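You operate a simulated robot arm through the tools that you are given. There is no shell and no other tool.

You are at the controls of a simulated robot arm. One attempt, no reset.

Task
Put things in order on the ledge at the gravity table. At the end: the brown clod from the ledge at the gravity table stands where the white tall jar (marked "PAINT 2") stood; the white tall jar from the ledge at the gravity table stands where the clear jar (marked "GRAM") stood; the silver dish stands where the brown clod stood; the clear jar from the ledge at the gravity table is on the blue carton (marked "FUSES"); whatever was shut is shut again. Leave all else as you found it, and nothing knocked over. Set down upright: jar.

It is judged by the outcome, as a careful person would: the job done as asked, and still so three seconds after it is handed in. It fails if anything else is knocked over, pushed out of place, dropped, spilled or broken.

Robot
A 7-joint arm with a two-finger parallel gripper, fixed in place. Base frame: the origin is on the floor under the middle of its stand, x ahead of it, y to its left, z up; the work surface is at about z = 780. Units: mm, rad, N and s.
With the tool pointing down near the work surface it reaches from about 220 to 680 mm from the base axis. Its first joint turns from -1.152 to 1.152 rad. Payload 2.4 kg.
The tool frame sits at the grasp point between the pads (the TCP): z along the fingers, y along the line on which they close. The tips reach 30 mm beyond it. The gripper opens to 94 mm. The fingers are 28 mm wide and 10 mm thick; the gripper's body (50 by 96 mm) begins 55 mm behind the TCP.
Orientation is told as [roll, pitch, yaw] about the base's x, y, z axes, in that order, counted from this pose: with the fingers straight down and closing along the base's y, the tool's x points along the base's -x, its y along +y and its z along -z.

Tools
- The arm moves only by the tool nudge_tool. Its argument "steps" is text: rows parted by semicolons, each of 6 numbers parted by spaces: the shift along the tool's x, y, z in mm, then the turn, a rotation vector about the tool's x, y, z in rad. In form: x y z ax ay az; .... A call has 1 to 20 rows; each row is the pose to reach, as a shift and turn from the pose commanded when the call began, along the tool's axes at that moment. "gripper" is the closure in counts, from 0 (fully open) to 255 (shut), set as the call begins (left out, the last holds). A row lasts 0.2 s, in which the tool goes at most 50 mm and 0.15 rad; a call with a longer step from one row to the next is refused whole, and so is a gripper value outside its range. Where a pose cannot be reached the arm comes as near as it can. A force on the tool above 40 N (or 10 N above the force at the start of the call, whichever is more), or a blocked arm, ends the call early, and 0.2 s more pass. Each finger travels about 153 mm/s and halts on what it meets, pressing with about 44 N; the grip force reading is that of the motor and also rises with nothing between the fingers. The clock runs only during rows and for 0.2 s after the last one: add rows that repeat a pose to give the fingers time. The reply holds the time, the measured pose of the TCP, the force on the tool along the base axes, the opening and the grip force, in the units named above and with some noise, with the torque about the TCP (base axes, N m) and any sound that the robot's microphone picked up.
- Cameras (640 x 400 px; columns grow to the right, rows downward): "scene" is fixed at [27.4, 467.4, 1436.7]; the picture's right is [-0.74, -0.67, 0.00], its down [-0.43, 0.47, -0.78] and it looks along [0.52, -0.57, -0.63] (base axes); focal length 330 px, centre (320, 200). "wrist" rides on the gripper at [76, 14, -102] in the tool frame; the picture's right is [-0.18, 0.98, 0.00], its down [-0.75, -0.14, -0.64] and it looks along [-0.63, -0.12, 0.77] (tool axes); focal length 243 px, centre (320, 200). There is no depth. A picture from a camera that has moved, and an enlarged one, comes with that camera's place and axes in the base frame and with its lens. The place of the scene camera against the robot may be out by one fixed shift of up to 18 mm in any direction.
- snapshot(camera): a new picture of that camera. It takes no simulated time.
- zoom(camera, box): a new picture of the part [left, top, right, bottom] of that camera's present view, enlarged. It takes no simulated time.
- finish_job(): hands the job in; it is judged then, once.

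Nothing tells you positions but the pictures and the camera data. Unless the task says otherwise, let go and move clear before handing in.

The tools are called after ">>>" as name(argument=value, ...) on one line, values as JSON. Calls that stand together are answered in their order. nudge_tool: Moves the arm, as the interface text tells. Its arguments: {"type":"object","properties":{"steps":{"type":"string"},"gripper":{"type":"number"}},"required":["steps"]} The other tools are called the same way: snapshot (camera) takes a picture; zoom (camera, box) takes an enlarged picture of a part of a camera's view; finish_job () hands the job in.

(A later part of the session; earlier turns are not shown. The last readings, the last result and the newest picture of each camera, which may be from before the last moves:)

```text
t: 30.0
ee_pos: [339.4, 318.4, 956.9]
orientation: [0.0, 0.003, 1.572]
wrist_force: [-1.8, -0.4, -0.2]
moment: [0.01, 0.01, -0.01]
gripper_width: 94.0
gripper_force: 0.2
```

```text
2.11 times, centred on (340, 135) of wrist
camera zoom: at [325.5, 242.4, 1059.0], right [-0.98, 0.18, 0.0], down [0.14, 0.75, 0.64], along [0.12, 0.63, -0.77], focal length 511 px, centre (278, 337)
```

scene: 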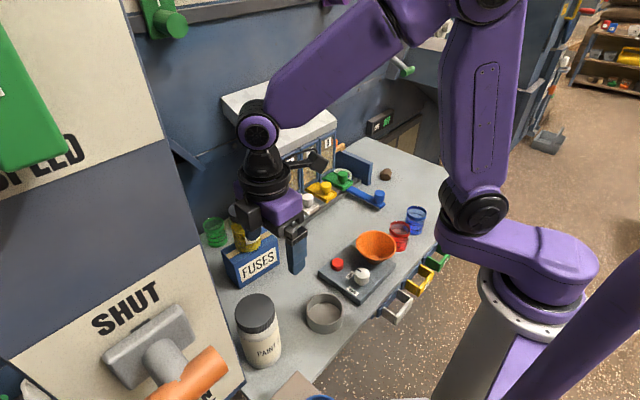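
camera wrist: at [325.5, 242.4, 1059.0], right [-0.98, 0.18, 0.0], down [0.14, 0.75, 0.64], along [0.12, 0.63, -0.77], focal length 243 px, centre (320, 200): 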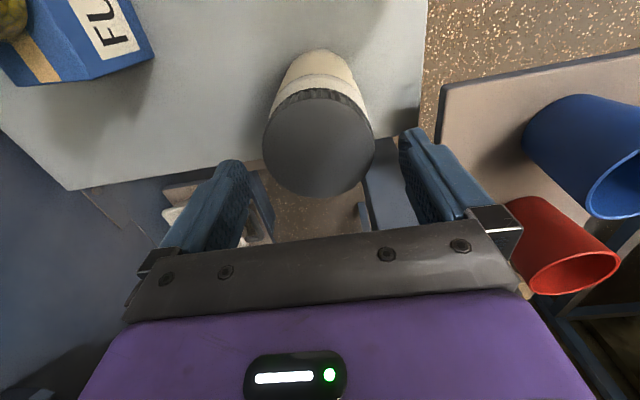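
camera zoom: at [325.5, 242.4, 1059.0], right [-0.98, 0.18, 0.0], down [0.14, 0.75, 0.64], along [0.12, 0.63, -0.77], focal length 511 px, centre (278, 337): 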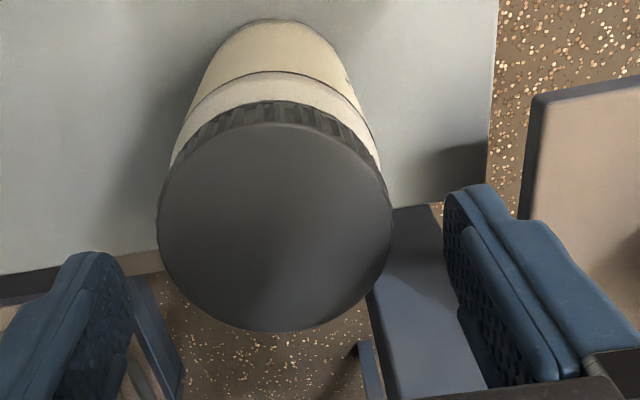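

Alignment is good (a few mm in y). Lowering around the jar's upper body.

>>> nudge_tool(steps="3 0 10 0 0 0; 3 0 30 0 0 0; 3 0 50 0 0 0; 3 0 66 0 0 0; 3 0 75 0 0 0; 3 0 75 0 0 0")

>>> snapshot(camera="wrist")

>>> zoom(camera="scene", box=[180, 200, 360, 390])

```text
t: 31.4
ee_pos: [339.9, 314.7, 884.4]
orientation: [0.0, -0.002, 1.571]
wrist_force: [-0.4, 0.1, 0.7]
moment: [-0.01, -0.01, -0.01]
gripper_width: 93.9
gripper_force: 0.0
```

```text
taken
camera wrist: at [325.3, 238.6, 984.8], right [-0.98, 0.18, 0.0], down [0.14, 0.75, 0.64], along [0.12, 0.63, -0.77], focal length 243 px, centre (320, 200)
```

wrist: 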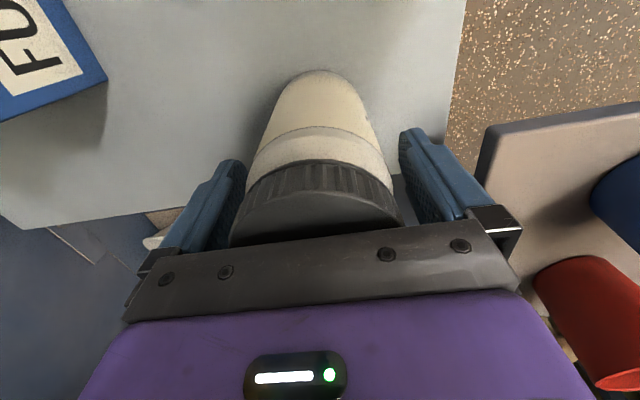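

```text
2.11 times, centred on (270, 295) of scene
camera zoom: at [27.4, 467.4, 1436.7], right [-0.74, -0.67, 0.0], down [-0.43, 0.47, -0.78], along [0.52, -0.57, -0.63], focal length 694 px, centre (425, 0)
```

zoom: 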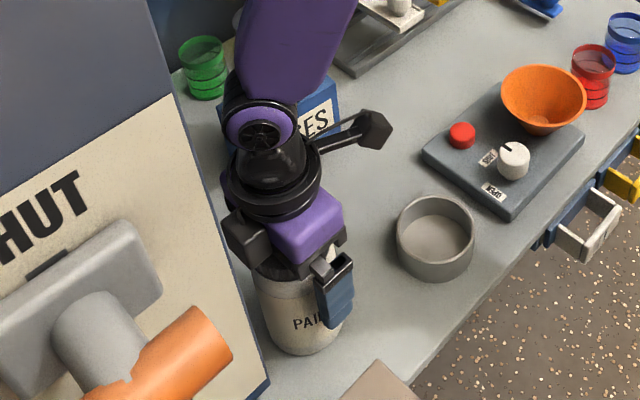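

>>> nudge_tool(steps="0 0 0 0 0 0; 0 0 0 0 0 0; 0 0 0 0 0 0; 0 0 0 0 0 0", gripper=255)

>>> snapshot(camera="wrist")

```text
t: 32.4
ee_pos: [339.5, 314.7, 883.6]
orientation: [0.001, 0.001, 1.571]
wrist_force: [0.8, 0.6, 0.1]
moment: [0.18, 0.05, -0.05]
gripper_width: 72.5
gripper_force: 44.2
```

```text
taken
camera wrist: at [325.3, 238.6, 984.9], right [-0.98, 0.18, 0.0], down [0.14, 0.75, 0.64], along [0.12, 0.63, -0.77], focal length 243 px, centre (320, 200)
```

wrist: 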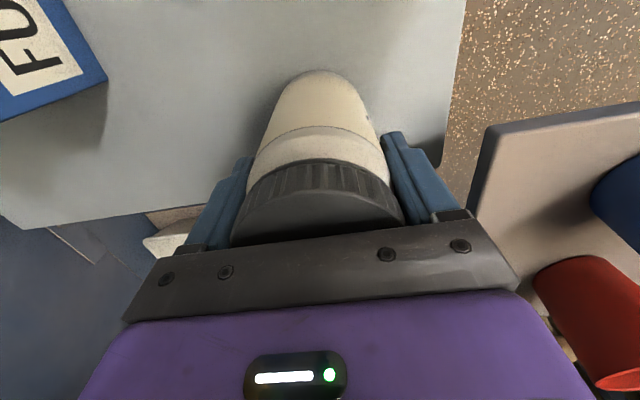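

White jar gripped (72.5 mm). Its spot is about (339,316). Lifting slowly.

>>> nudge_tool(steps="0 0 -5 0 0 0; 0 0 -15 0 0 0; 0 0 -30 0 0 0; 0 0 -30 0 0 0")

>>> zoom(camera="scene", box=[180, 200, 360, 390])

```text
t: 33.4
ee_pos: [339.9, 315.5, 912.4]
orientation: [0.001, -0.001, 1.571]
wrist_force: [0.6, -0.4, -5.6]
moment: [0.01, 0.04, -0.02]
gripper_width: 72.5
gripper_force: 44.0
```

```text
2.11 times, centred on (270, 295) of scene
camera zoom: at [27.4, 467.5, 1436.6], right [-0.74, -0.67, 0.0], down [-0.43, 0.47, -0.78], along [0.52, -0.57, -0.63], focal length 694 px, centre (425, 0)
```

zoom: 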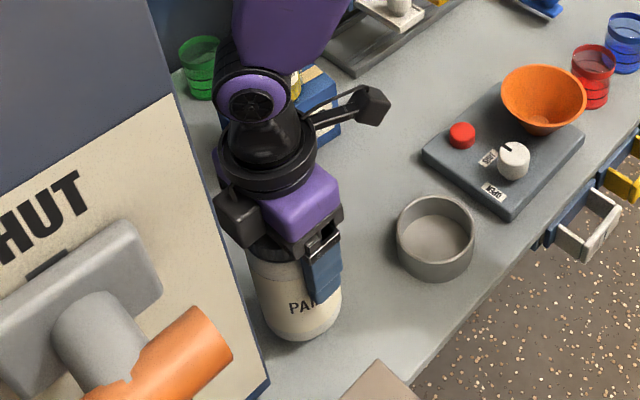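

>>> nudge_tool(steps="0 0 -15 0 0 0; 0 0 -45 0 0 0; 0 0 -80 0 0 0; 0 0 -115 0 0 0; 0 0 -145 0 0 0; 0 0 -165 0 0 0; 0 0 -175 0 0 0; 0 0 -175 0 0 0")

>>> nudge_tool(steps="10 0 0 0 0 0; 30 0 0 0 0 0.05; 60 0 0 0 0 0.15; 95 0 0 0 0 0.25; 130 0 0 0 0 0.35; 165 0 0 0 0 0.45; 200 0 0 0 0 0.55; 235 0 0 0 0 0.65; 270 0 0 0 0 0.75; 305 0 0 0 0 0.85; 340 0 0 0 0 0.95; 375 0 0 0 0 1.05; 410 0 0 0 0 1.15; 445 0 0 0 0 1.25; 480 0 0 0 0 1.35; 515 0 0 0 0 1.45; 550 0 0 0 0 1.53; 585 0 0 0 0 1.5708; 615 1 0 0 0 1.5708; 615 1 0 0 0 1.5708")

>>> snapshot(camera="wrist")

>>> snapshot(camera="scene")

```text
t: 35.2
ee_pos: [338.9, 312.6, 1088.4]
orientation: [-0.001, -0.001, 1.571]
wrist_force: [0.9, 0.4, -5.8]
moment: [0.01, -0.03, 0.0]
gripper_width: 72.2
gripper_force: 44.0
```

```text
t: 39.4
ee_pos: [338.7, -301.2, 1091.3]
orientation: [-0.001, -0.001, 0.001]
wrist_force: [-0.1, 0.7, -6.1]
moment: [0.0, -0.01, 0.02]
gripper_width: 72.2
gripper_force: 44.3
```

```text
taken
camera wrist: at [262.5, -285.3, 1191.8], right [0.18, 0.98, 0.0], down [0.75, -0.14, 0.64], along [0.63, -0.12, -0.77], focal length 243 px, centre (320, 200)
```

wrist: 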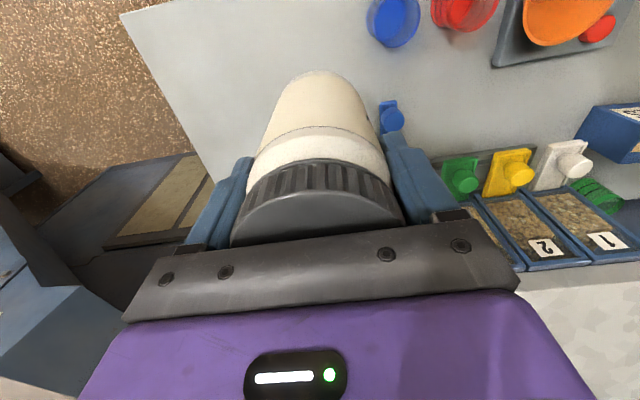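

```text
taken
```

scene: 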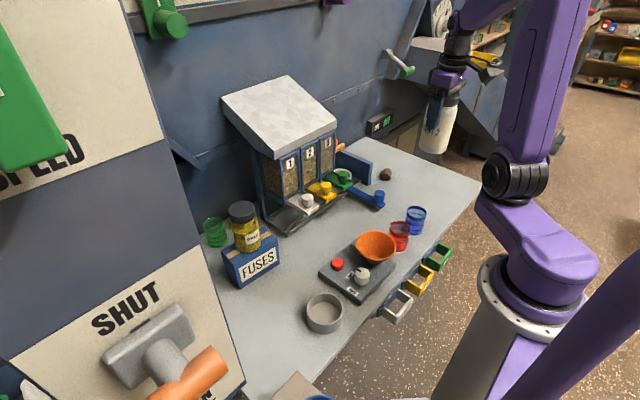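

White jar carried over. Aligning over the clear jar's old spot (338,-324) and lowering.

>>> nudge_tool(steps="1 -12 5 0 0 0; 1 -24.9 20 0 0 0; 1 -24.9 50 0 0 0; 1 -24.9 85 0 0 0; 1 -24.9 120 0 0 0; 1 -24.9 150 0 0 0; 1 -24.9 175 0 0 0; 1 -24.9 190 0 0 0; 1 -24.9 197 0 0 0; 1 -24.9 197 0 0 0")

>>> snapshot(camera="wrist")

>>> zoom(camera="scene", box=[360, 100, 500, 240])

```text
t: 41.6
ee_pos: [336.5, -325.6, 890.3]
orientation: [0.0, -0.002, 0.0]
wrist_force: [0.5, 0.1, -6.6]
moment: [0.02, 0.01, -0.03]
gripper_width: 72.2
gripper_force: 44.2
```

```text
taken
camera wrist: at [261.2, -311.6, 991.7], right [0.18, 0.98, 0.0], down [0.75, -0.14, 0.64], along [0.63, -0.12, -0.77], focal length 243 px, centre (320, 200)
```

wrist: 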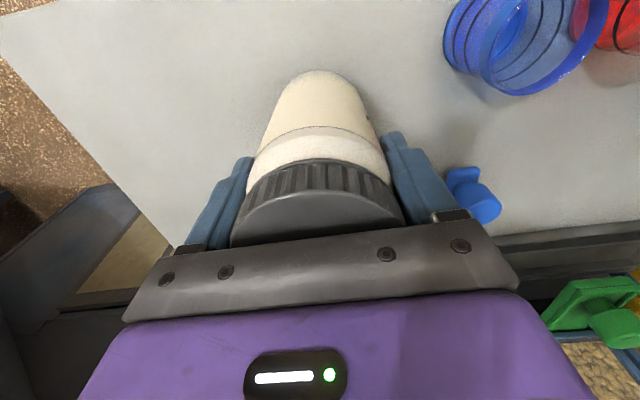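

```text
2.86 times, centred on (430, 170) of scene
camera zoom: at [27.5, 467.4, 1436.7], right [-0.74, -0.67, 0.0], down [-0.43, 0.47, -0.78], along [0.52, -0.57, -0.63], focal length 941 px, centre (6, 286)
```

zoom: 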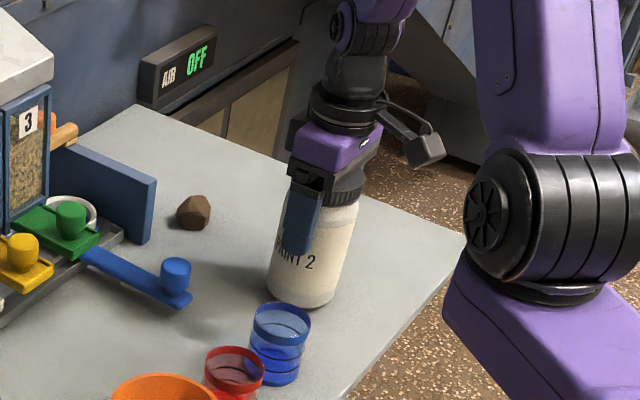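

>>> nudge_tool(steps="0 1 2 0 0 0; 0 1 4 0 0 0; 0 1 5 0 0 0; 0 1 5 0 0 0")

>>> nudge_tool(steps="0 0 1 0 0 0; 0 0 1 0 0 0")

```text
t: 42.6
ee_pos: [337.5, -324.6, 886.5]
orientation: [0.0, 0.002, 0.0]
wrist_force: [0.3, -1.1, -5.7]
moment: [0.03, 0.02, 0.03]
gripper_width: 72.2
gripper_force: 44.0
```

```text
t: 43.2
ee_pos: [336.8, -324.6, 885.1]
orientation: [-0.001, 0.001, 0.001]
wrist_force: [-0.5, 0.0, -6.4]
moment: [-0.01, -0.03, 0.0]
gripper_width: 72.1
gripper_force: 43.8
```

>>> nudge_tool(steps="0 0 0.7 0 0 0; 0 0 0.7 0 0 0")

>>> nudge_tool(steps="0 0 0.7 0 0 0; 0 0 0.7 0 0 0")

```text
t: 43.8
ee_pos: [337.9, -323.8, 884.8]
orientation: [0.001, 0.001, 0.0]
wrist_force: [0.0, 0.3, -6.0]
moment: [0.0, 0.01, -0.01]
gripper_width: 72.2
gripper_force: 43.7
```

```text
t: 44.4
ee_pos: [337.4, -324.8, 884.5]
orientation: [-0.001, 0.001, 0.001]
wrist_force: [0.7, 0.0, -5.4]
moment: [0.02, 0.01, 0.0]
gripper_width: 72.3
gripper_force: 44.3
```

>>> nudge_tool(steps="0 0 1 0 0 0; 0 0 1 0 0 0")

>>> nudge_tool(steps="0 0 0.8 0 0 0; 0 0 0.8 0 0 0")

```text
t: 45.0
ee_pos: [336.0, -324.5, 883.7]
orientation: [0.0, 0.0, 0.0]
wrist_force: [-5.5, 3.4, 23.3]
moment: [0.5, 0.52, 0.09]
gripper_width: 72.4
gripper_force: 43.5
```

```text
t: 45.4
ee_pos: [337.1, -324.4, 883.8]
orientation: [-0.001, 0.001, -0.001]
wrist_force: [-2.8, 3.4, 10.8]
moment: [-0.01, 0.0, -0.02]
gripper_width: 72.5
gripper_force: 44.4
stopped in row 2: the force on the tool passed its limit at 42 N (the readings are from after the stop); the commanded pose is now the measured one
```

Contact with the ledge. Relieving the pressure and opening.

>>> nudge_tool(steps="0 0 -0.5 0 0 0; 0 0 -0.5 0 0 0")

>>> nudge_tool(steps="0 0 0 0 0 0; 0 0 0 0 0 0; 0 0 0 0 0 0; 0 0 0 0 0 0", gripper=0)

>>> snapshot(camera="wrist")

>>> zoom(camera="scene", box=[360, 100, 500, 240])

```text
t: 46.0
ee_pos: [338.8, -324.2, 884.8]
orientation: [-0.002, -0.001, 0.0]
wrist_force: [0.6, 0.2, -6.2]
moment: [-0.01, -0.01, -0.02]
gripper_width: 72.6
gripper_force: 44.1
```

```text
t: 47.0
ee_pos: [338.3, -324.4, 885.1]
orientation: [0.001, 0.001, 0.0]
wrist_force: [0.2, -0.7, -0.8]
moment: [0.0, 0.01, 0.02]
gripper_width: 94.0
gripper_force: 0.1
```

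```text
taken
camera wrist: at [262.0, -310.1, 985.3], right [0.18, 0.98, 0.0], down [0.75, -0.14, 0.64], along [0.63, -0.12, -0.77], focal length 243 px, centre (320, 200)
```

wrist: 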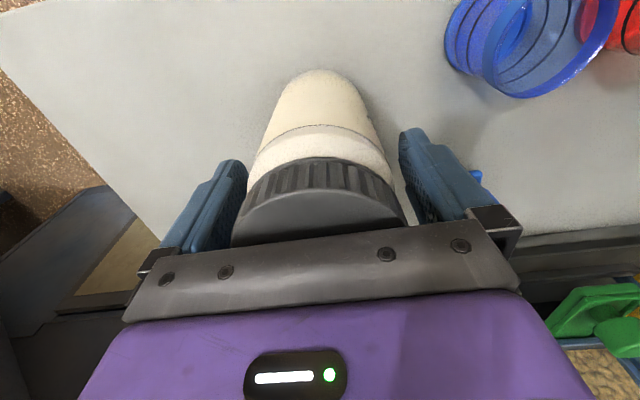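

```text
2.86 times, centred on (430, 170) of scene
camera zoom: at [27.4, 467.4, 1436.7], right [-0.74, -0.67, 0.0], down [-0.43, 0.47, -0.78], along [0.52, -0.57, -0.63], focal length 941 px, centre (6, 286)
```

zoom: 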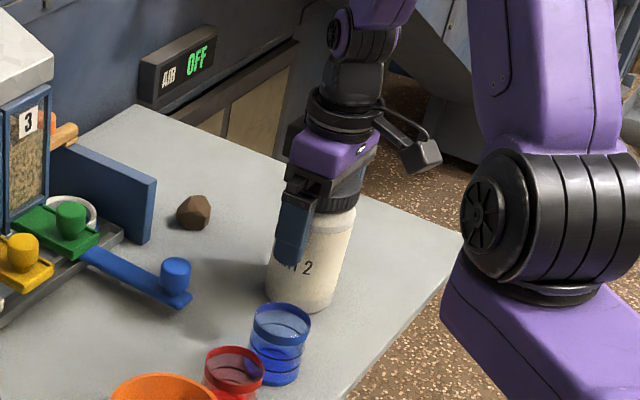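

White jar is standing on the spot. Raising straight up, then moving to view the clod.

>>> nudge_tool(steps="0 0 -10 0 0 0; 0 0 -35 0 0 0; 0 0 -70 0 0 0; 0 0 -105 0 0 0; 0 0 -125 0 0 0; 0 0 -125 0 0 0")

>>> nudge_tool(steps="-15 -5 0 0 0 0; -45 -15 0 0 0 0; -80 -25 0 0 0 0; -110 -35 10 0 0 0; -130 -37 30 0 0 0; -140 -37 50 0 0 0; -140 -37 50 0 0 0", gripper=50)

>>> snapshot(camera="wrist")

>>> zoom(camera="scene", box=[340, 80, 500, 240])

```text
t: 48.4
ee_pos: [336.5, -323.8, 1009.1]
orientation: [-0.001, -0.001, -0.001]
wrist_force: [0.9, -0.4, -0.2]
moment: [-0.02, -0.01, -0.03]
gripper_width: 94.0
gripper_force: 0.1
```

```text
t: 50.0
ee_pos: [478.4, -361.5, 958.5]
orientation: [0.001, 0.001, 0.0]
wrist_force: [-0.6, 0.0, 0.5]
moment: [-0.03, -0.01, -0.04]
gripper_width: 75.4
gripper_force: 0.0
```

```text
taken
camera wrist: at [402.1, -347.1, 1059.8], right [0.18, 0.98, 0.0], down [0.75, -0.14, 0.64], along [0.63, -0.12, -0.77], focal length 243 px, centre (320, 200)
```

wrist: 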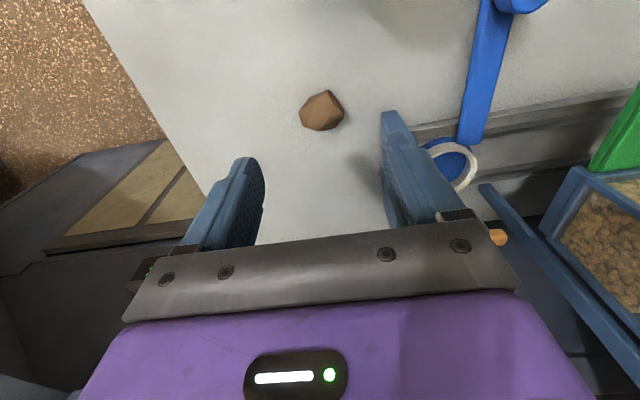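

```text
2.50 times, centred on (420, 160) of scene
camera zoom: at [27.4, 467.4, 1436.7], right [-0.74, -0.67, 0.0], down [-0.43, 0.47, -0.78], along [0.52, -0.57, -0.63], focal length 824 px, centre (70, 300)
```

zoom: 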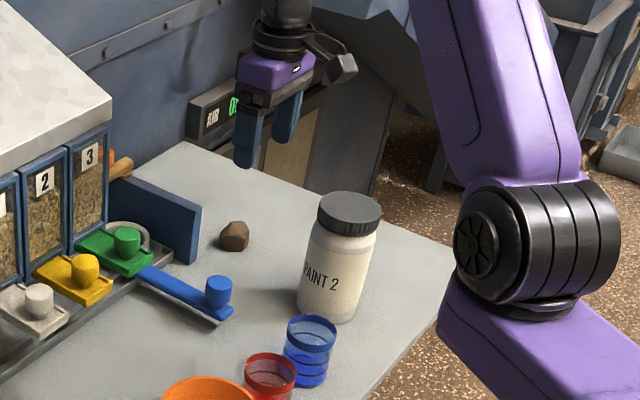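

>>> zoom(camera="wrist", box=[260, 60, 460, 190])

```text
3.08 times, centred on (360, 125) of wrist
camera zoom: at [402.1, -347.1, 1059.8], right [0.18, 0.98, 0.0], down [0.75, -0.14, 0.64], along [0.63, -0.12, -0.77], focal length 746 px, centre (197, 431)
```

zoom: 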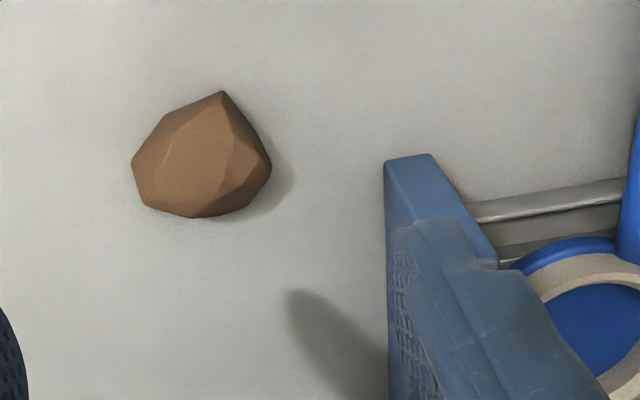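

The clod spans about y −390…−338 and x 476…515, centred near (496,-363). The blue partition face is at y≈−295, so there's room. Lowering partway over it to check.

>>> nudge_tool(steps="-15 -2 10 0 0 0; -21 -2.4 35 0 0 0; -21 -2.4 65 0 0 0; -21 -2.4 90 0 0 0; -21 -2.4 100 0 0 0; -21 -2.4 100 0 0 0")

>>> snapshot(camera="wrist")

>>> zoom(camera="scene", box=[340, 80, 460, 220])

```text
t: 51.4
ee_pos: [496.6, -363.1, 859.3]
orientation: [0.0, -0.001, 0.0]
wrist_force: [0.6, 0.2, 0.6]
moment: [-0.01, -0.03, -0.02]
gripper_width: 75.6
gripper_force: 0.0
```

```text
taken
camera wrist: at [421.4, -349.0, 960.0], right [0.18, 0.98, 0.0], down [0.75, -0.14, 0.64], along [0.63, -0.12, -0.77], focal length 243 px, centre (320, 200)
```

wrist: 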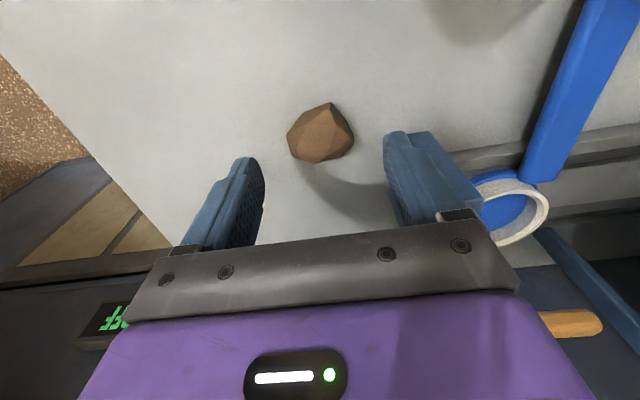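

```text
2.86 times, centred on (400, 150) of scene
camera zoom: at [27.4, 467.4, 1436.7], right [-0.74, -0.67, 0.0], down [-0.43, 0.47, -0.78], along [0.52, -0.57, -0.63], focal length 941 px, centre (91, 343)
```

zoom: 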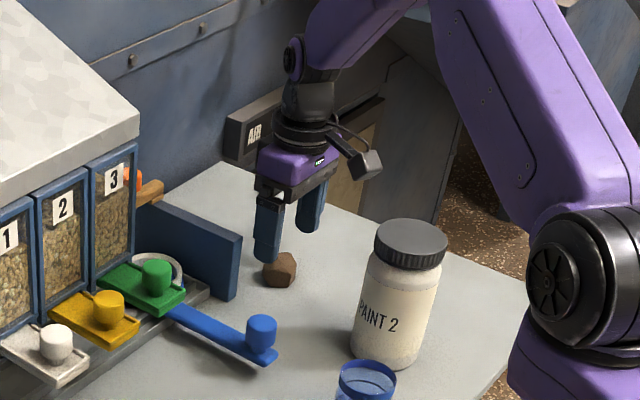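

>>> nudge_tool(steps="0 0 12 0 0 0; 0 0 26 0 0 0; 0 0 37 0 0 0; 0 0 43 0 0 0; 0 0 43 0 0 0")

>>> nudge_tool(steps="0 0 0 0 0 0; 0 0 0 0 0 0; 0 0 0 0 0 0; 0 0 0 0 0 0", gripper=145)

>>> snapshot(camera="wrist")

>>> zoom(camera="scene", box=[340, 80, 460, 220])

```text
t: 52.6
ee_pos: [497.8, -363.8, 814.7]
orientation: [0.003, 0.002, 0.0]
wrist_force: [0.7, 0.6, -0.3]
moment: [-0.01, 0.01, 0.0]
gripper_width: 75.6
gripper_force: 0.0
```

```text
t: 53.6
ee_pos: [498.7, -363.8, 816.5]
orientation: [0.0, 0.001, 0.0]
wrist_force: [0.3, -0.7, 1.3]
moment: [-0.03, 0.01, 0.0]
gripper_width: 49.6
gripper_force: 43.7
```

```text
taken
camera wrist: at [423.0, -349.2, 916.6], right [0.18, 0.98, 0.0], down [0.75, -0.14, 0.64], along [0.63, -0.12, -0.77], focal length 243 px, centre (320, 200)
```

wrist: 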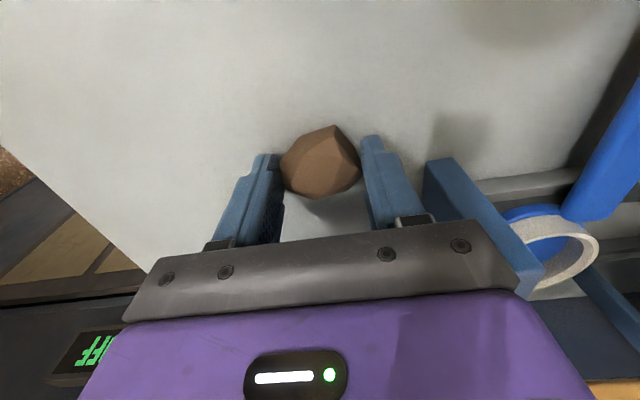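

```text
2.86 times, centred on (400, 150) of scene
camera zoom: at [27.4, 467.4, 1436.7], right [-0.74, -0.67, 0.0], down [-0.43, 0.47, -0.78], along [0.52, -0.57, -0.63], focal length 941 px, centre (91, 343)
```

zoom: 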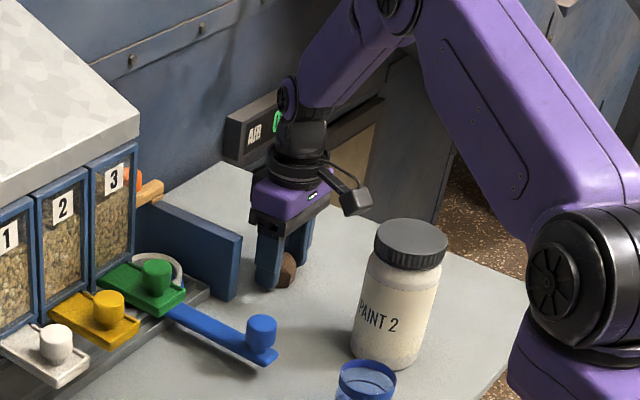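

Clod gripped (49.6 mm). Lifting it straight up.

>>> nudge_tool(steps="0 0 -5 0 0 0; 0 0 -20 0 0 0; 0 0 -45 0 0 0; 0 0 -80 0 0 0; 0 0 -115 0 0 0; 0 0 -150 0 0 0; 0 0 -185 0 0 0; 0 0 -220 0 0 0; 0 0 -245 0 0 0; 0 0 -255 0 0 0; 0 0 -255 0 0 0")

>>> snapshot(camera="wrist")

>>> zoom(camera="scene", box=[340, 60, 480, 220])

```text
t: 56.0
ee_pos: [497.3, -365.2, 1071.2]
orientation: [0.0, 0.001, -0.001]
wrist_force: [-0.4, 0.4, 0.1]
moment: [0.05, 0.01, -0.01]
gripper_width: 49.3
gripper_force: 44.2
```

```text
taken
camera wrist: at [422.1, -350.6, 1172.3], right [0.18, 0.98, 0.0], down [0.75, -0.14, 0.64], along [0.63, -0.12, -0.77], focal length 243 px, centre (320, 200)
```

wrist: 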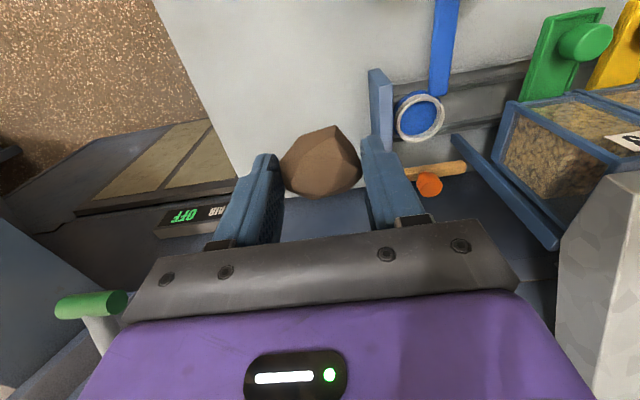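

```text
2.50 times, centred on (410, 140) of scene
camera zoom: at [27.4, 467.4, 1436.7], right [-0.74, -0.67, 0.0], down [-0.43, 0.47, -0.78], along [0.52, -0.57, -0.63], focal length 824 px, centre (95, 350)
```

zoom: 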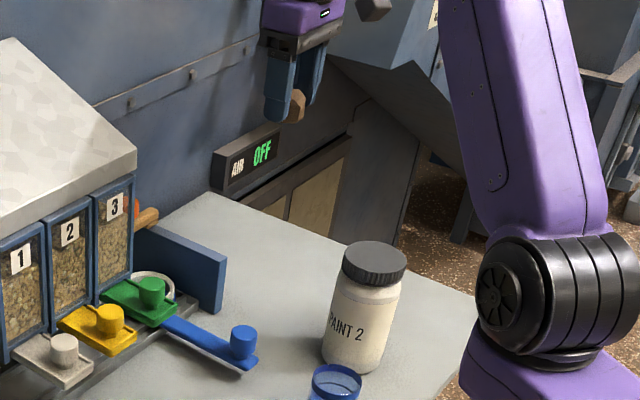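

>>> nudge_tool(steps="10 0 0 0 0 0; 35 0 0 0 0 0; 70 10 0 0 0 0; 105 30 0 0 0 0; 135 55 0 0 0 0; 152 85 0 0 0 0; 158 120 0 0 0 0; 158 155 0 0 0 0; 158 190 0 0 0 0; 158 225 0 0 0 0; 158 260 0 0 0 0; 158 295 0 0 0 0; 158 325 0 0 0 0; 158 345 0 0 0 0; 158 345 0 0 0 0")

>>> nudge_tool(steps="0 12 0 0 0 -0.05; 0 30 0 0 0 -0.15; 0 55 0 0 0 -0.28; 0 80 0 0 0 -0.41; 0 105 0 0 0 -0.54; 0 130 0 0 0 -0.67; 0 155 0 0 0 -0.80; 0 180 0 0 0 -0.93; 0 205 0 0 0 -1.06; 0 230 0 0 0 -1.19; 0 250 0 0 0 -1.32; 0 270 0 0 0 -1.44; 0 285 0 0 0 -1.53; 0 290 0 0 0 -1.5708; 0 290 0 0 0 -1.5708")

>>> snapshot(camera="wrist")

>>> snapshot(camera="scene")

```text
t: 59.2
ee_pos: [341.5, -19.5, 1071.4]
orientation: [0.001, 0.0, 0.0]
wrist_force: [0.3, -0.2, -0.1]
moment: [0.02, -0.03, -0.02]
gripper_width: 49.0
gripper_force: 43.7
```

```text
t: 62.4
ee_pos: [339.8, 271.4, 1070.6]
orientation: [-0.001, 0.0, 1.573]
wrist_force: [-0.5, 0.0, -0.1]
moment: [0.0, 0.0, 0.0]
gripper_width: 48.6
gripper_force: 43.6
```

```text
taken
camera wrist: at [325.8, 194.7, 1171.3], right [-0.98, 0.18, 0.0], down [0.14, 0.75, 0.64], along [0.12, 0.63, -0.77], focal length 243 px, centre (320, 200)
```

wrist: 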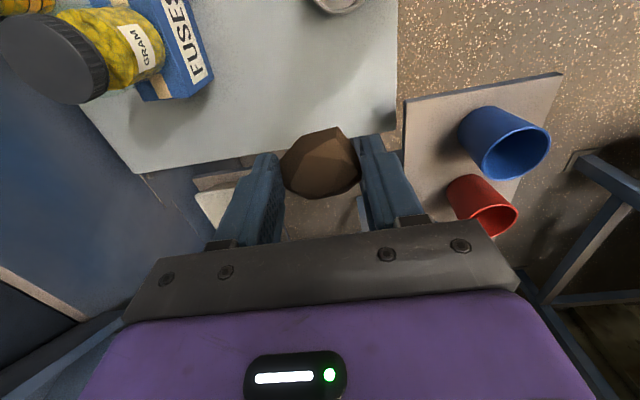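

```text
taken
```

scene: 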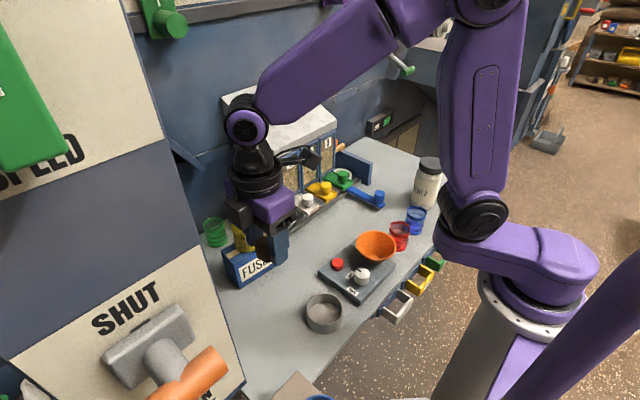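

Clod held; moving over the white jar's old spot (339,316) and lowering.

>>> nudge_tool(steps="-15 0 0 0 0 0; -35 0 5 0 0 0; -49 -0.5 25 0 0 0; -49 -0.5 60 0 0 0; -49 -0.5 95 0 0 0; -49 -0.5 130 0 0 0; -49 -0.5 160 0 0 0; -49 -0.5 185 0 0 0; -49 -0.5 200 0 0 0; -49 -0.5 205 0 0 0; -49 -0.5 205 0 0 0")

>>> snapshot(camera="wrist")

>>> zoom(camera="scene", box=[180, 200, 360, 390])

```text
t: 64.8
ee_pos: [340.6, 319.2, 866.4]
orientation: [-0.002, 0.0, 1.571]
wrist_force: [-0.6, -0.2, -0.4]
moment: [0.0, -0.02, -0.01]
gripper_width: 48.5
gripper_force: 44.5
```

```text
taken
camera wrist: at [327.7, 243.9, 967.8], right [-0.98, 0.18, 0.0], down [0.14, 0.75, 0.64], along [0.12, 0.63, -0.77], focal length 243 px, centre (320, 200)
```

wrist: 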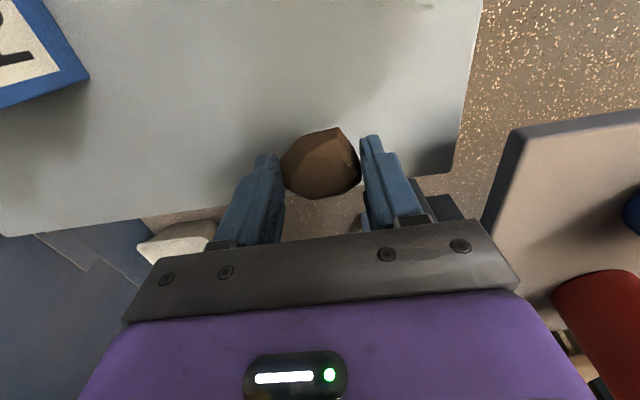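

```text
2.11 times, centred on (270, 295) of scene
camera zoom: at [27.4, 467.4, 1436.7], right [-0.74, -0.67, 0.0], down [-0.43, 0.47, -0.78], along [0.52, -0.57, -0.63], focal length 694 px, centre (425, 0)
```

zoom: 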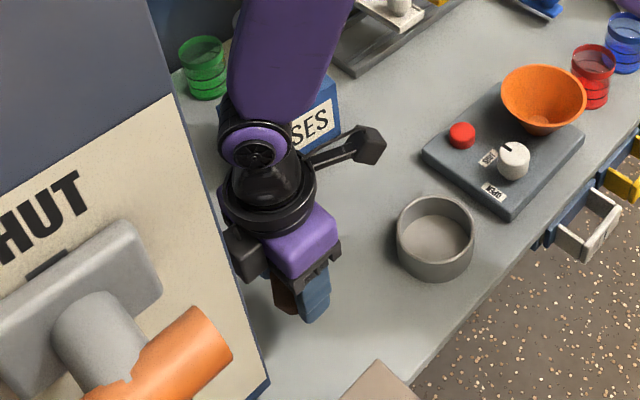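

>>> nudge_tool(steps="0 1.2 10 0 0 0; 0 1.2 25 0 0 0; 0 1.2 37 0 0 0; 0 1.2 43 0 0 0; 0 1.2 46 0 0 0; 0 1.2 46 0 0 0")

>>> nudge_tool(steps="0 0 1.5 0 0 0; 0 0 3 0 0 0; 0 0 3 0 0 0")

>>> zoom(camera="scene", box=[200, 280, 320, 390])

```text
t: 66.2
ee_pos: [341.1, 319.6, 819.3]
orientation: [0.001, -0.001, 1.571]
wrist_force: [-0.1, 0.1, -1.1]
moment: [0.01, -0.01, -0.02]
gripper_width: 48.2
gripper_force: 44.6
```

```text
t: 67.0
ee_pos: [340.7, 321.4, 817.8]
orientation: [-0.001, 0.0, 1.57]
wrist_force: [-0.3, 0.7, -0.8]
moment: [0.02, -0.02, -0.02]
gripper_width: 48.1
gripper_force: 44.5
```

```text
3.64 times, centred on (260, 335) of scene
camera zoom: at [27.4, 467.4, 1436.7], right [-0.74, -0.67, 0.0], down [-0.43, 0.47, -0.78], along [0.52, -0.57, -0.63], focal length 1198 px, centre (538, -291)
```

zoom: 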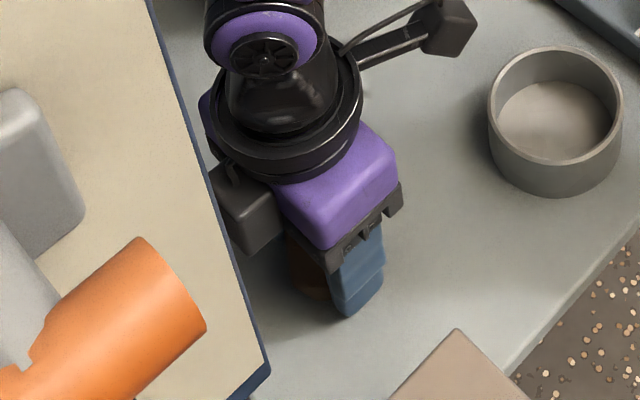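

>>> nudge_tool(steps="0 0 1 0 0 0; 0 0 1 0 0 0")

>>> snapshot(camera="wrist")

```text
t: 67.6
ee_pos: [340.9, 318.3, 815.7]
orientation: [-0.001, 0.0, 1.57]
wrist_force: [-0.4, -0.3, 5.8]
moment: [0.01, -0.08, -0.02]
gripper_width: 48.0
gripper_force: 43.6
```

```text
taken
camera wrist: at [326.0, 244.0, 917.1], right [-0.98, 0.18, 0.0], down [0.14, 0.75, 0.64], along [0.12, 0.63, -0.77], focal length 243 px, centre (320, 200)
```

wrist: 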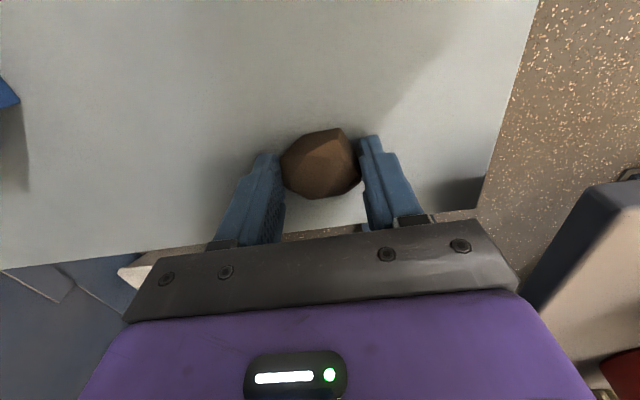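

Clod is touching the ledge at about (339,316). Opening the fingers.

>>> nudge_tool(steps="0 0 0 0 0 0; 0 0 0 0 0 0; 0 0 0 0 0 0; 0 0 0 0 0 0", gripper=50)

>>> snapshot(camera="wrist")

```text
t: 68.6
ee_pos: [340.7, 320.3, 815.1]
orientation: [0.0, 0.0, 1.571]
wrist_force: [0.0, -0.3, 0.4]
moment: [-0.01, 0.0, 0.02]
gripper_width: 75.6
gripper_force: 0.0
```

```text
taken
camera wrist: at [326.0, 244.0, 916.9], right [-0.98, 0.18, 0.0], down [0.14, 0.75, 0.64], along [0.12, 0.63, -0.77], focal length 243 px, centre (320, 200)
```

wrist: 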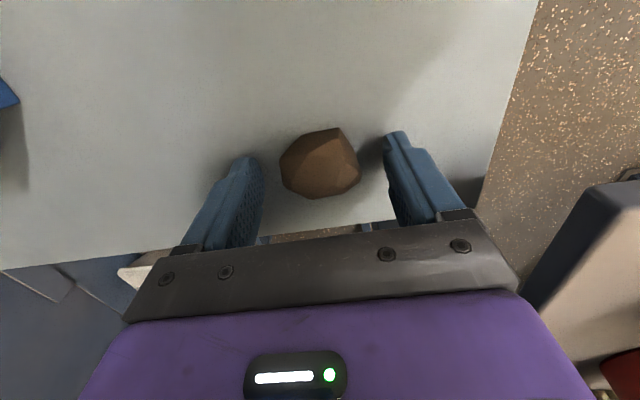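

Clod released in place. Raising straight up, then going to view the dish.

>>> nudge_tool(steps="0 0 -8 0 0 0; 0 0 -30 0 0 0; 0 0 -65 0 0 0; 0 0 -100 0 0 0; 0 0 -135 0 0 0; 0 0 -165 0 0 0; 0 0 -180 0 0 0; 0 0 -180 0 0 0")

>>> snapshot(camera="wrist")

>>> snapshot(camera="scene")

```text
t: 70.4
ee_pos: [340.7, 320.1, 994.9]
orientation: [0.001, -0.001, 1.571]
wrist_force: [0.3, 0.3, 0.6]
moment: [0.01, 0.0, 0.01]
gripper_width: 75.8
gripper_force: 0.1
```

```text
taken
camera wrist: at [326.4, 243.9, 1096.1], right [-0.98, 0.18, 0.0], down [0.14, 0.75, 0.64], along [0.12, 0.63, -0.77], focal length 243 px, centre (320, 200)
```

wrist: 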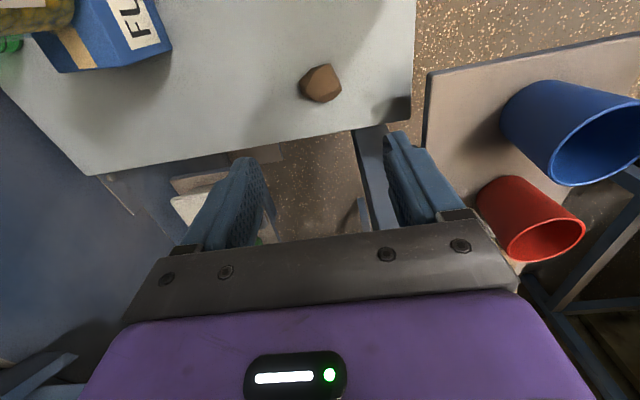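

```text
taken
```

scene: 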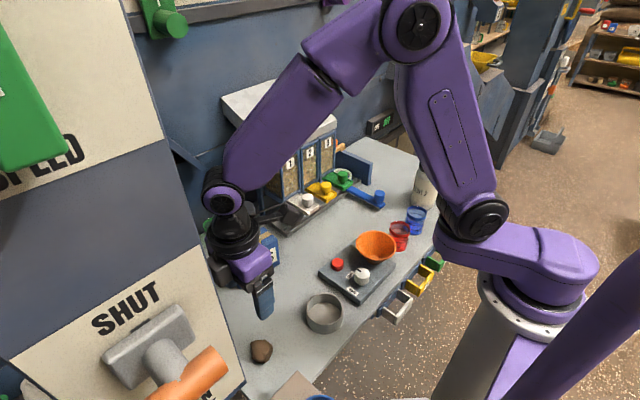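

>>> nudge_tool(steps="10 3 0 0 0 0.1; 25 8 0 0 0 0.23; 40 13 0 0 0 0.36; 55 18 0 0 0 0.49; 70 23 0 0 0 0.62; 85 28 0 0 0 0.75; 98 33 0 0 0 0.88; 110 38 0 0 0 1.01; 120 42 0 0 0 1.14; 128 45 0 0 0 1.27; 134 47 0 0 0 1.40; 138 48 0 0 0 1.5; 138 48 0 0 0 1.5708; 138 48 0 0 0 1.5708", gripper=0)

>>> snapshot(camera="wrist")

```text
t: 73.4
ee_pos: [291.5, 181.6, 995.4]
orientation: [0.0, 0.0, -0.002]
wrist_force: [0.0, 0.6, 0.3]
moment: [-0.01, 0.01, -0.02]
gripper_width: 93.9
gripper_force: 0.0
```

```text
taken
camera wrist: at [215.8, 196.8, 1096.7], right [0.19, 0.98, 0.0], down [0.75, -0.14, 0.64], along [0.63, -0.12, -0.77], focal length 243 px, centre (320, 200)
```

wrist: 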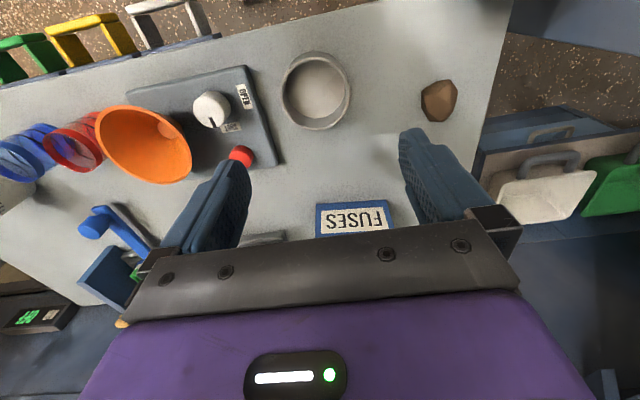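

>>> zoom(camera="wrist", box=[230, 30, 410, 160])

```text
3.08 times, centred on (320, 95) of wrist
camera zoom: at [215.8, 196.8, 1096.7], right [0.19, 0.98, 0.0], down [0.75, -0.14, 0.64], along [0.63, -0.12, -0.77], focal length 746 px, centre (320, 523)
```

zoom: 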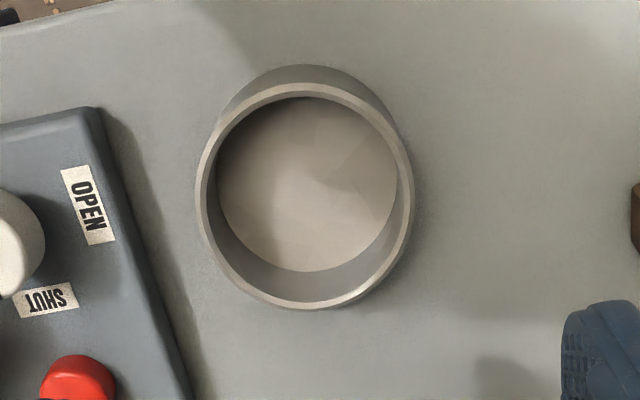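

Dish centre measured at about (297.5,176), about 78 mm across, rim near z=806. Moving over it and lowering for a check.

>>> nudge_tool(steps="-3 -4 10 0 0 0; -5.7 -6.8 40 0 0 0; -5.7 -6.8 75 0 0 0; -5.7 -6.8 105 0 0 0; -5.7 -6.8 125 0 0 0; -5.7 -6.8 134 0 0 0; -5.7 -6.8 134 0 0 0")

>>> snapshot(camera="wrist")

>>> zoom(camera="scene", box=[260, 230, 420, 360])

```text
t: 75.0
ee_pos: [298.2, 176.4, 860.2]
orientation: [0.0, 0.0, 0.0]
wrist_force: [0.2, -0.1, 0.2]
moment: [-0.02, 0.0, 0.03]
gripper_width: 94.2
gripper_force: 0.1
```

```text
taken
camera wrist: at [222.5, 189.9, 961.8], right [0.18, 0.98, 0.0], down [0.75, -0.14, 0.64], along [0.63, -0.12, -0.77], focal length 243 px, centre (320, 200)
```

wrist: 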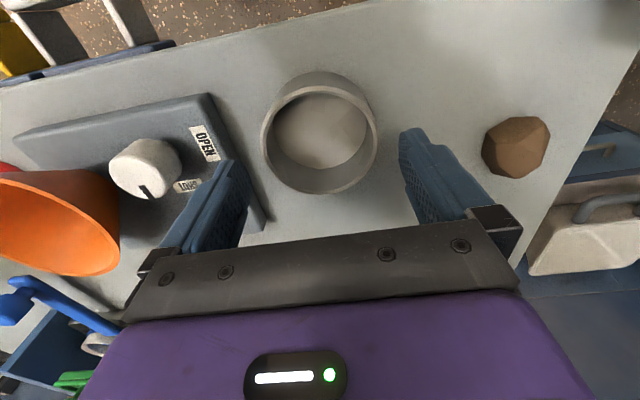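

```text
3.08 times, centred on (340, 295) of scene
camera zoom: at [27.4, 467.4, 1436.7], right [-0.74, -0.67, 0.0], down [-0.43, 0.47, -0.78], along [0.52, -0.57, -0.63], focal length 1014 px, centre (258, -92)
```

zoom: 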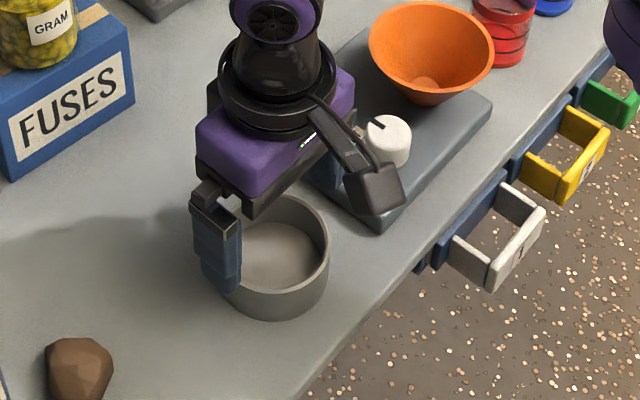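

>>> zoom(camera="wrist", box=[190, 60, 450, 240])

```text
2.22 times, centred on (320, 150) of wrist
camera zoom: at [222.5, 189.9, 961.8], right [0.18, 0.98, 0.0], down [0.75, -0.14, 0.64], along [0.63, -0.12, -0.77], focal length 539 px, centre (320, 311)
```

zoom: 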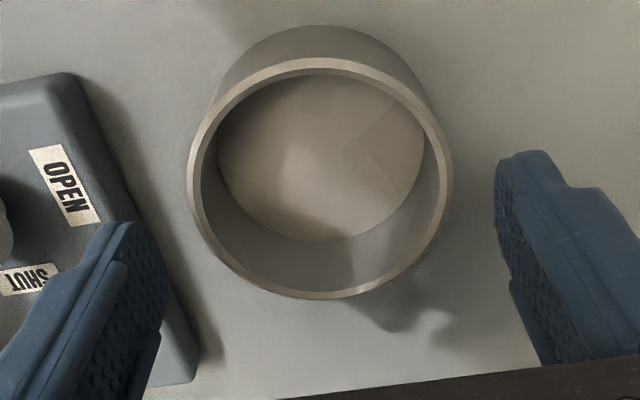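

Dish centre refined to (299,176), diameter ≈78.5; fingers straddle it and clear the scale's edge. Lowering and gripping.

>>> nudge_tool(steps="-0.5 0 12 0 0 0; -0.5 0 26 0 0 0; -0.5 0 37 0 0 0; -0.5 0 44 0 0 0; -0.5 0 44 0 0 0")

>>> snapshot(camera="wrist")

>>> zoom(camera="scene", box=[260, 230, 420, 360])

```text
t: 76.2
ee_pos: [299.4, 175.8, 817.4]
orientation: [0.001, -0.001, 0.001]
wrist_force: [-0.3, 0.8, 0.9]
moment: [-0.01, 0.02, 0.0]
gripper_width: 93.9
gripper_force: 0.0
```

```text
taken
camera wrist: at [223.5, 189.6, 918.8], right [0.18, 0.98, 0.0], down [0.75, -0.14, 0.64], along [0.63, -0.12, -0.77], focal length 243 px, centre (320, 200)
```

wrist: 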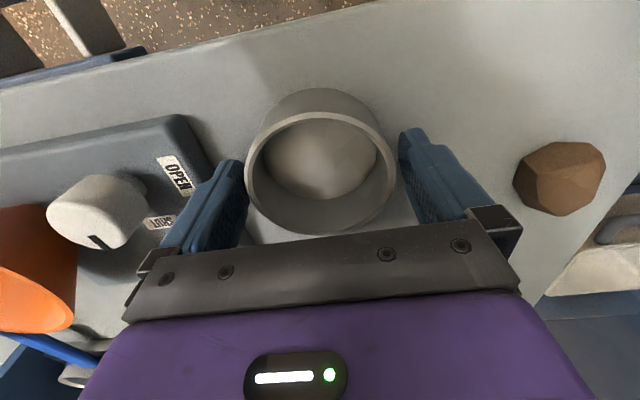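

```text
3.08 times, centred on (340, 295) of scene
camera zoom: at [27.4, 467.4, 1436.7], right [-0.74, -0.67, 0.0], down [-0.43, 0.47, -0.78], along [0.52, -0.57, -0.63], focal length 1014 px, centre (258, -92)
```

zoom: 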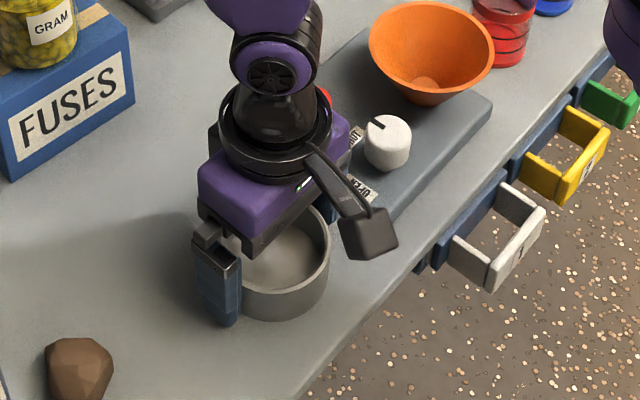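

>>> nudge_tool(steps="0 0 0 0 0 0; 0 0 0 0 0 0; 0 0 0 0 0 0; 0 0 0 0 0 0", gripper=255)

>>> snapshot(camera="wrist")

```text
t: 77.2
ee_pos: [299.7, 174.1, 817.7]
orientation: [0.0, -0.001, -0.001]
wrist_force: [-0.4, 0.2, -0.2]
moment: [-0.02, 0.0, -0.01]
gripper_width: 79.1
gripper_force: 44.1
```

```text
taken
camera wrist: at [223.4, 189.5, 918.9], right [0.18, 0.98, 0.0], down [0.75, -0.14, 0.64], along [0.63, -0.12, -0.77], focal length 243 px, centre (320, 200)
```

wrist: 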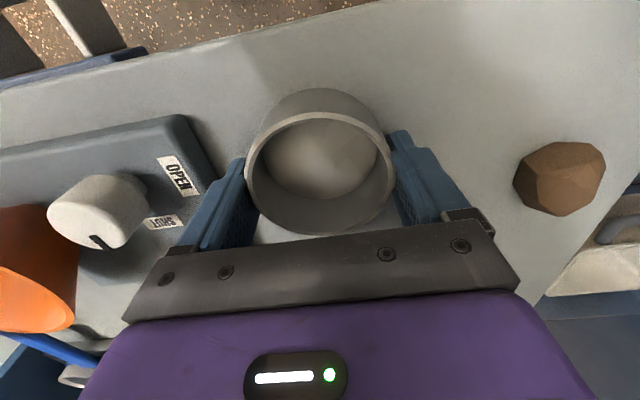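

Dish gripped (79 mm). Lifting straight up.

>>> nudge_tool(steps="0 0 -5 0 0 0; 0 0 -20 0 0 0; 0 0 -50 0 0 0; 0 0 -85 0 0 0; 0 0 -120 0 0 0; 0 0 -155 0 0 0; 0 0 -190 0 0 0; 0 0 -220 0 0 0; 0 0 -235 0 0 0; 0 0 -235 0 0 0")

>>> snapshot(camera="wrist")

>>> snapshot(camera="scene")

```text
t: 79.4
ee_pos: [297.9, 174.2, 1053.2]
orientation: [0.0, 0.001, -0.001]
wrist_force: [0.2, 0.4, -1.6]
moment: [0.02, 0.0, 0.01]
gripper_width: 78.9
gripper_force: 43.9
```

```text
taken
camera wrist: at [222.3, 188.7, 1154.5], right [0.18, 0.98, 0.0], down [0.75, -0.14, 0.64], along [0.63, -0.12, -0.77], focal length 243 px, centre (320, 200)
```

wrist: 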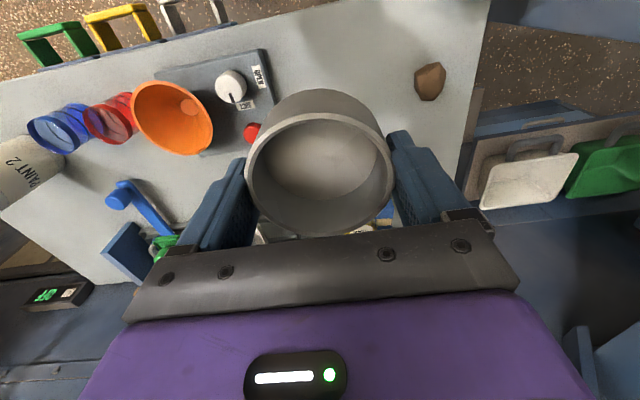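

```text
taken
```

scene: 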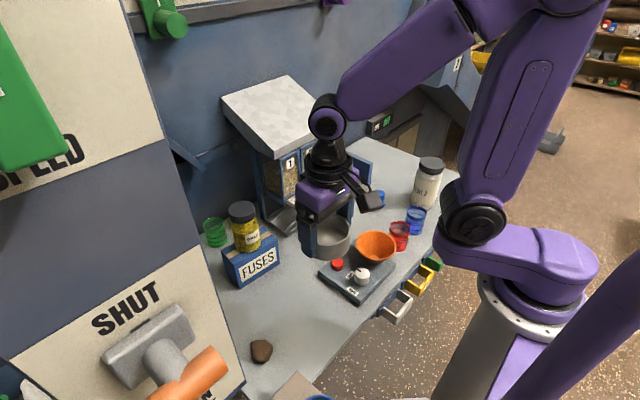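

>>> nudge_tool(steps="0 -12 0 0 0 0; -3 -35 0 0 0 0; -6 -70 0 0 0 0; -9 -105 0 0 0 0; -12 -140 0 0 0 0; -15 -175 0 0 0 0; -18 -210 0 0 0 0; -21 -245 0 0 0 0; -24 -280 0 0 0 0; -27 -315 0 0 0 0; -30 -350 0 0 0 0; -30 -385 0 0 0 0; -30 -420 0 0 0 0; -30 -455 0 0 0 0; -30 -490 0 0 0 0; -30 -520 0 0 0 0; -30 -538 0 0 0 0; -30 -538 0 0 0 0")

>>> nudge_tool(steps="-10 0 0 0 0 0; -35 0 0 0 0 0; -70 0 0 0 0 0; -105 0 0 0 0 0; -135 0 0 0 0 0; -157 0 0 0 0 0; -167 0 0 0 0 0; -167 0 0 0 0 0")

>>> snapshot(camera="wrist")

>>> zoom(camera="scene", box=[320, 60, 500, 240])

```text
t: 83.2
ee_pos: [328.0, -363.4, 1052.4]
orientation: [0.0, -0.002, -0.001]
wrist_force: [0.5, 0.0, 0.0]
moment: [0.01, 0.02, 0.01]
gripper_width: 78.8
gripper_force: 44.0
```

```text
t: 85.0
ee_pos: [496.1, -364.2, 1052.9]
orientation: [0.0, 0.0, -0.001]
wrist_force: [-0.2, -0.4, -0.5]
moment: [0.0, -0.01, 0.02]
gripper_width: 79.0
gripper_force: 44.3
```

```text
taken
camera wrist: at [419.4, -349.6, 1154.6], right [0.18, 0.98, 0.0], down [0.75, -0.14, 0.64], along [0.63, -0.12, -0.77], focal length 243 px, centre (320, 200)
```

wrist: 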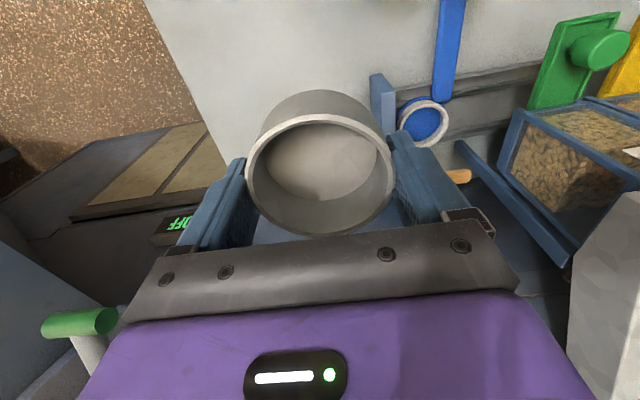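

```text
2.22 times, centred on (410, 150) of scene
camera zoom: at [27.4, 467.4, 1436.7], right [-0.74, -0.67, 0.0], down [-0.43, 0.47, -0.78], along [0.52, -0.57, -0.63], focal length 732 px, centre (120, 311)
```

zoom: 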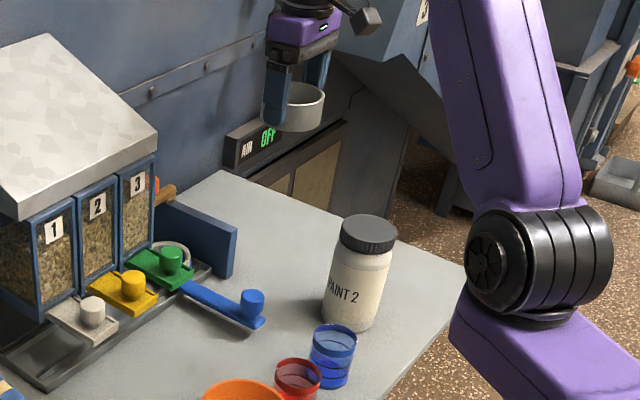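

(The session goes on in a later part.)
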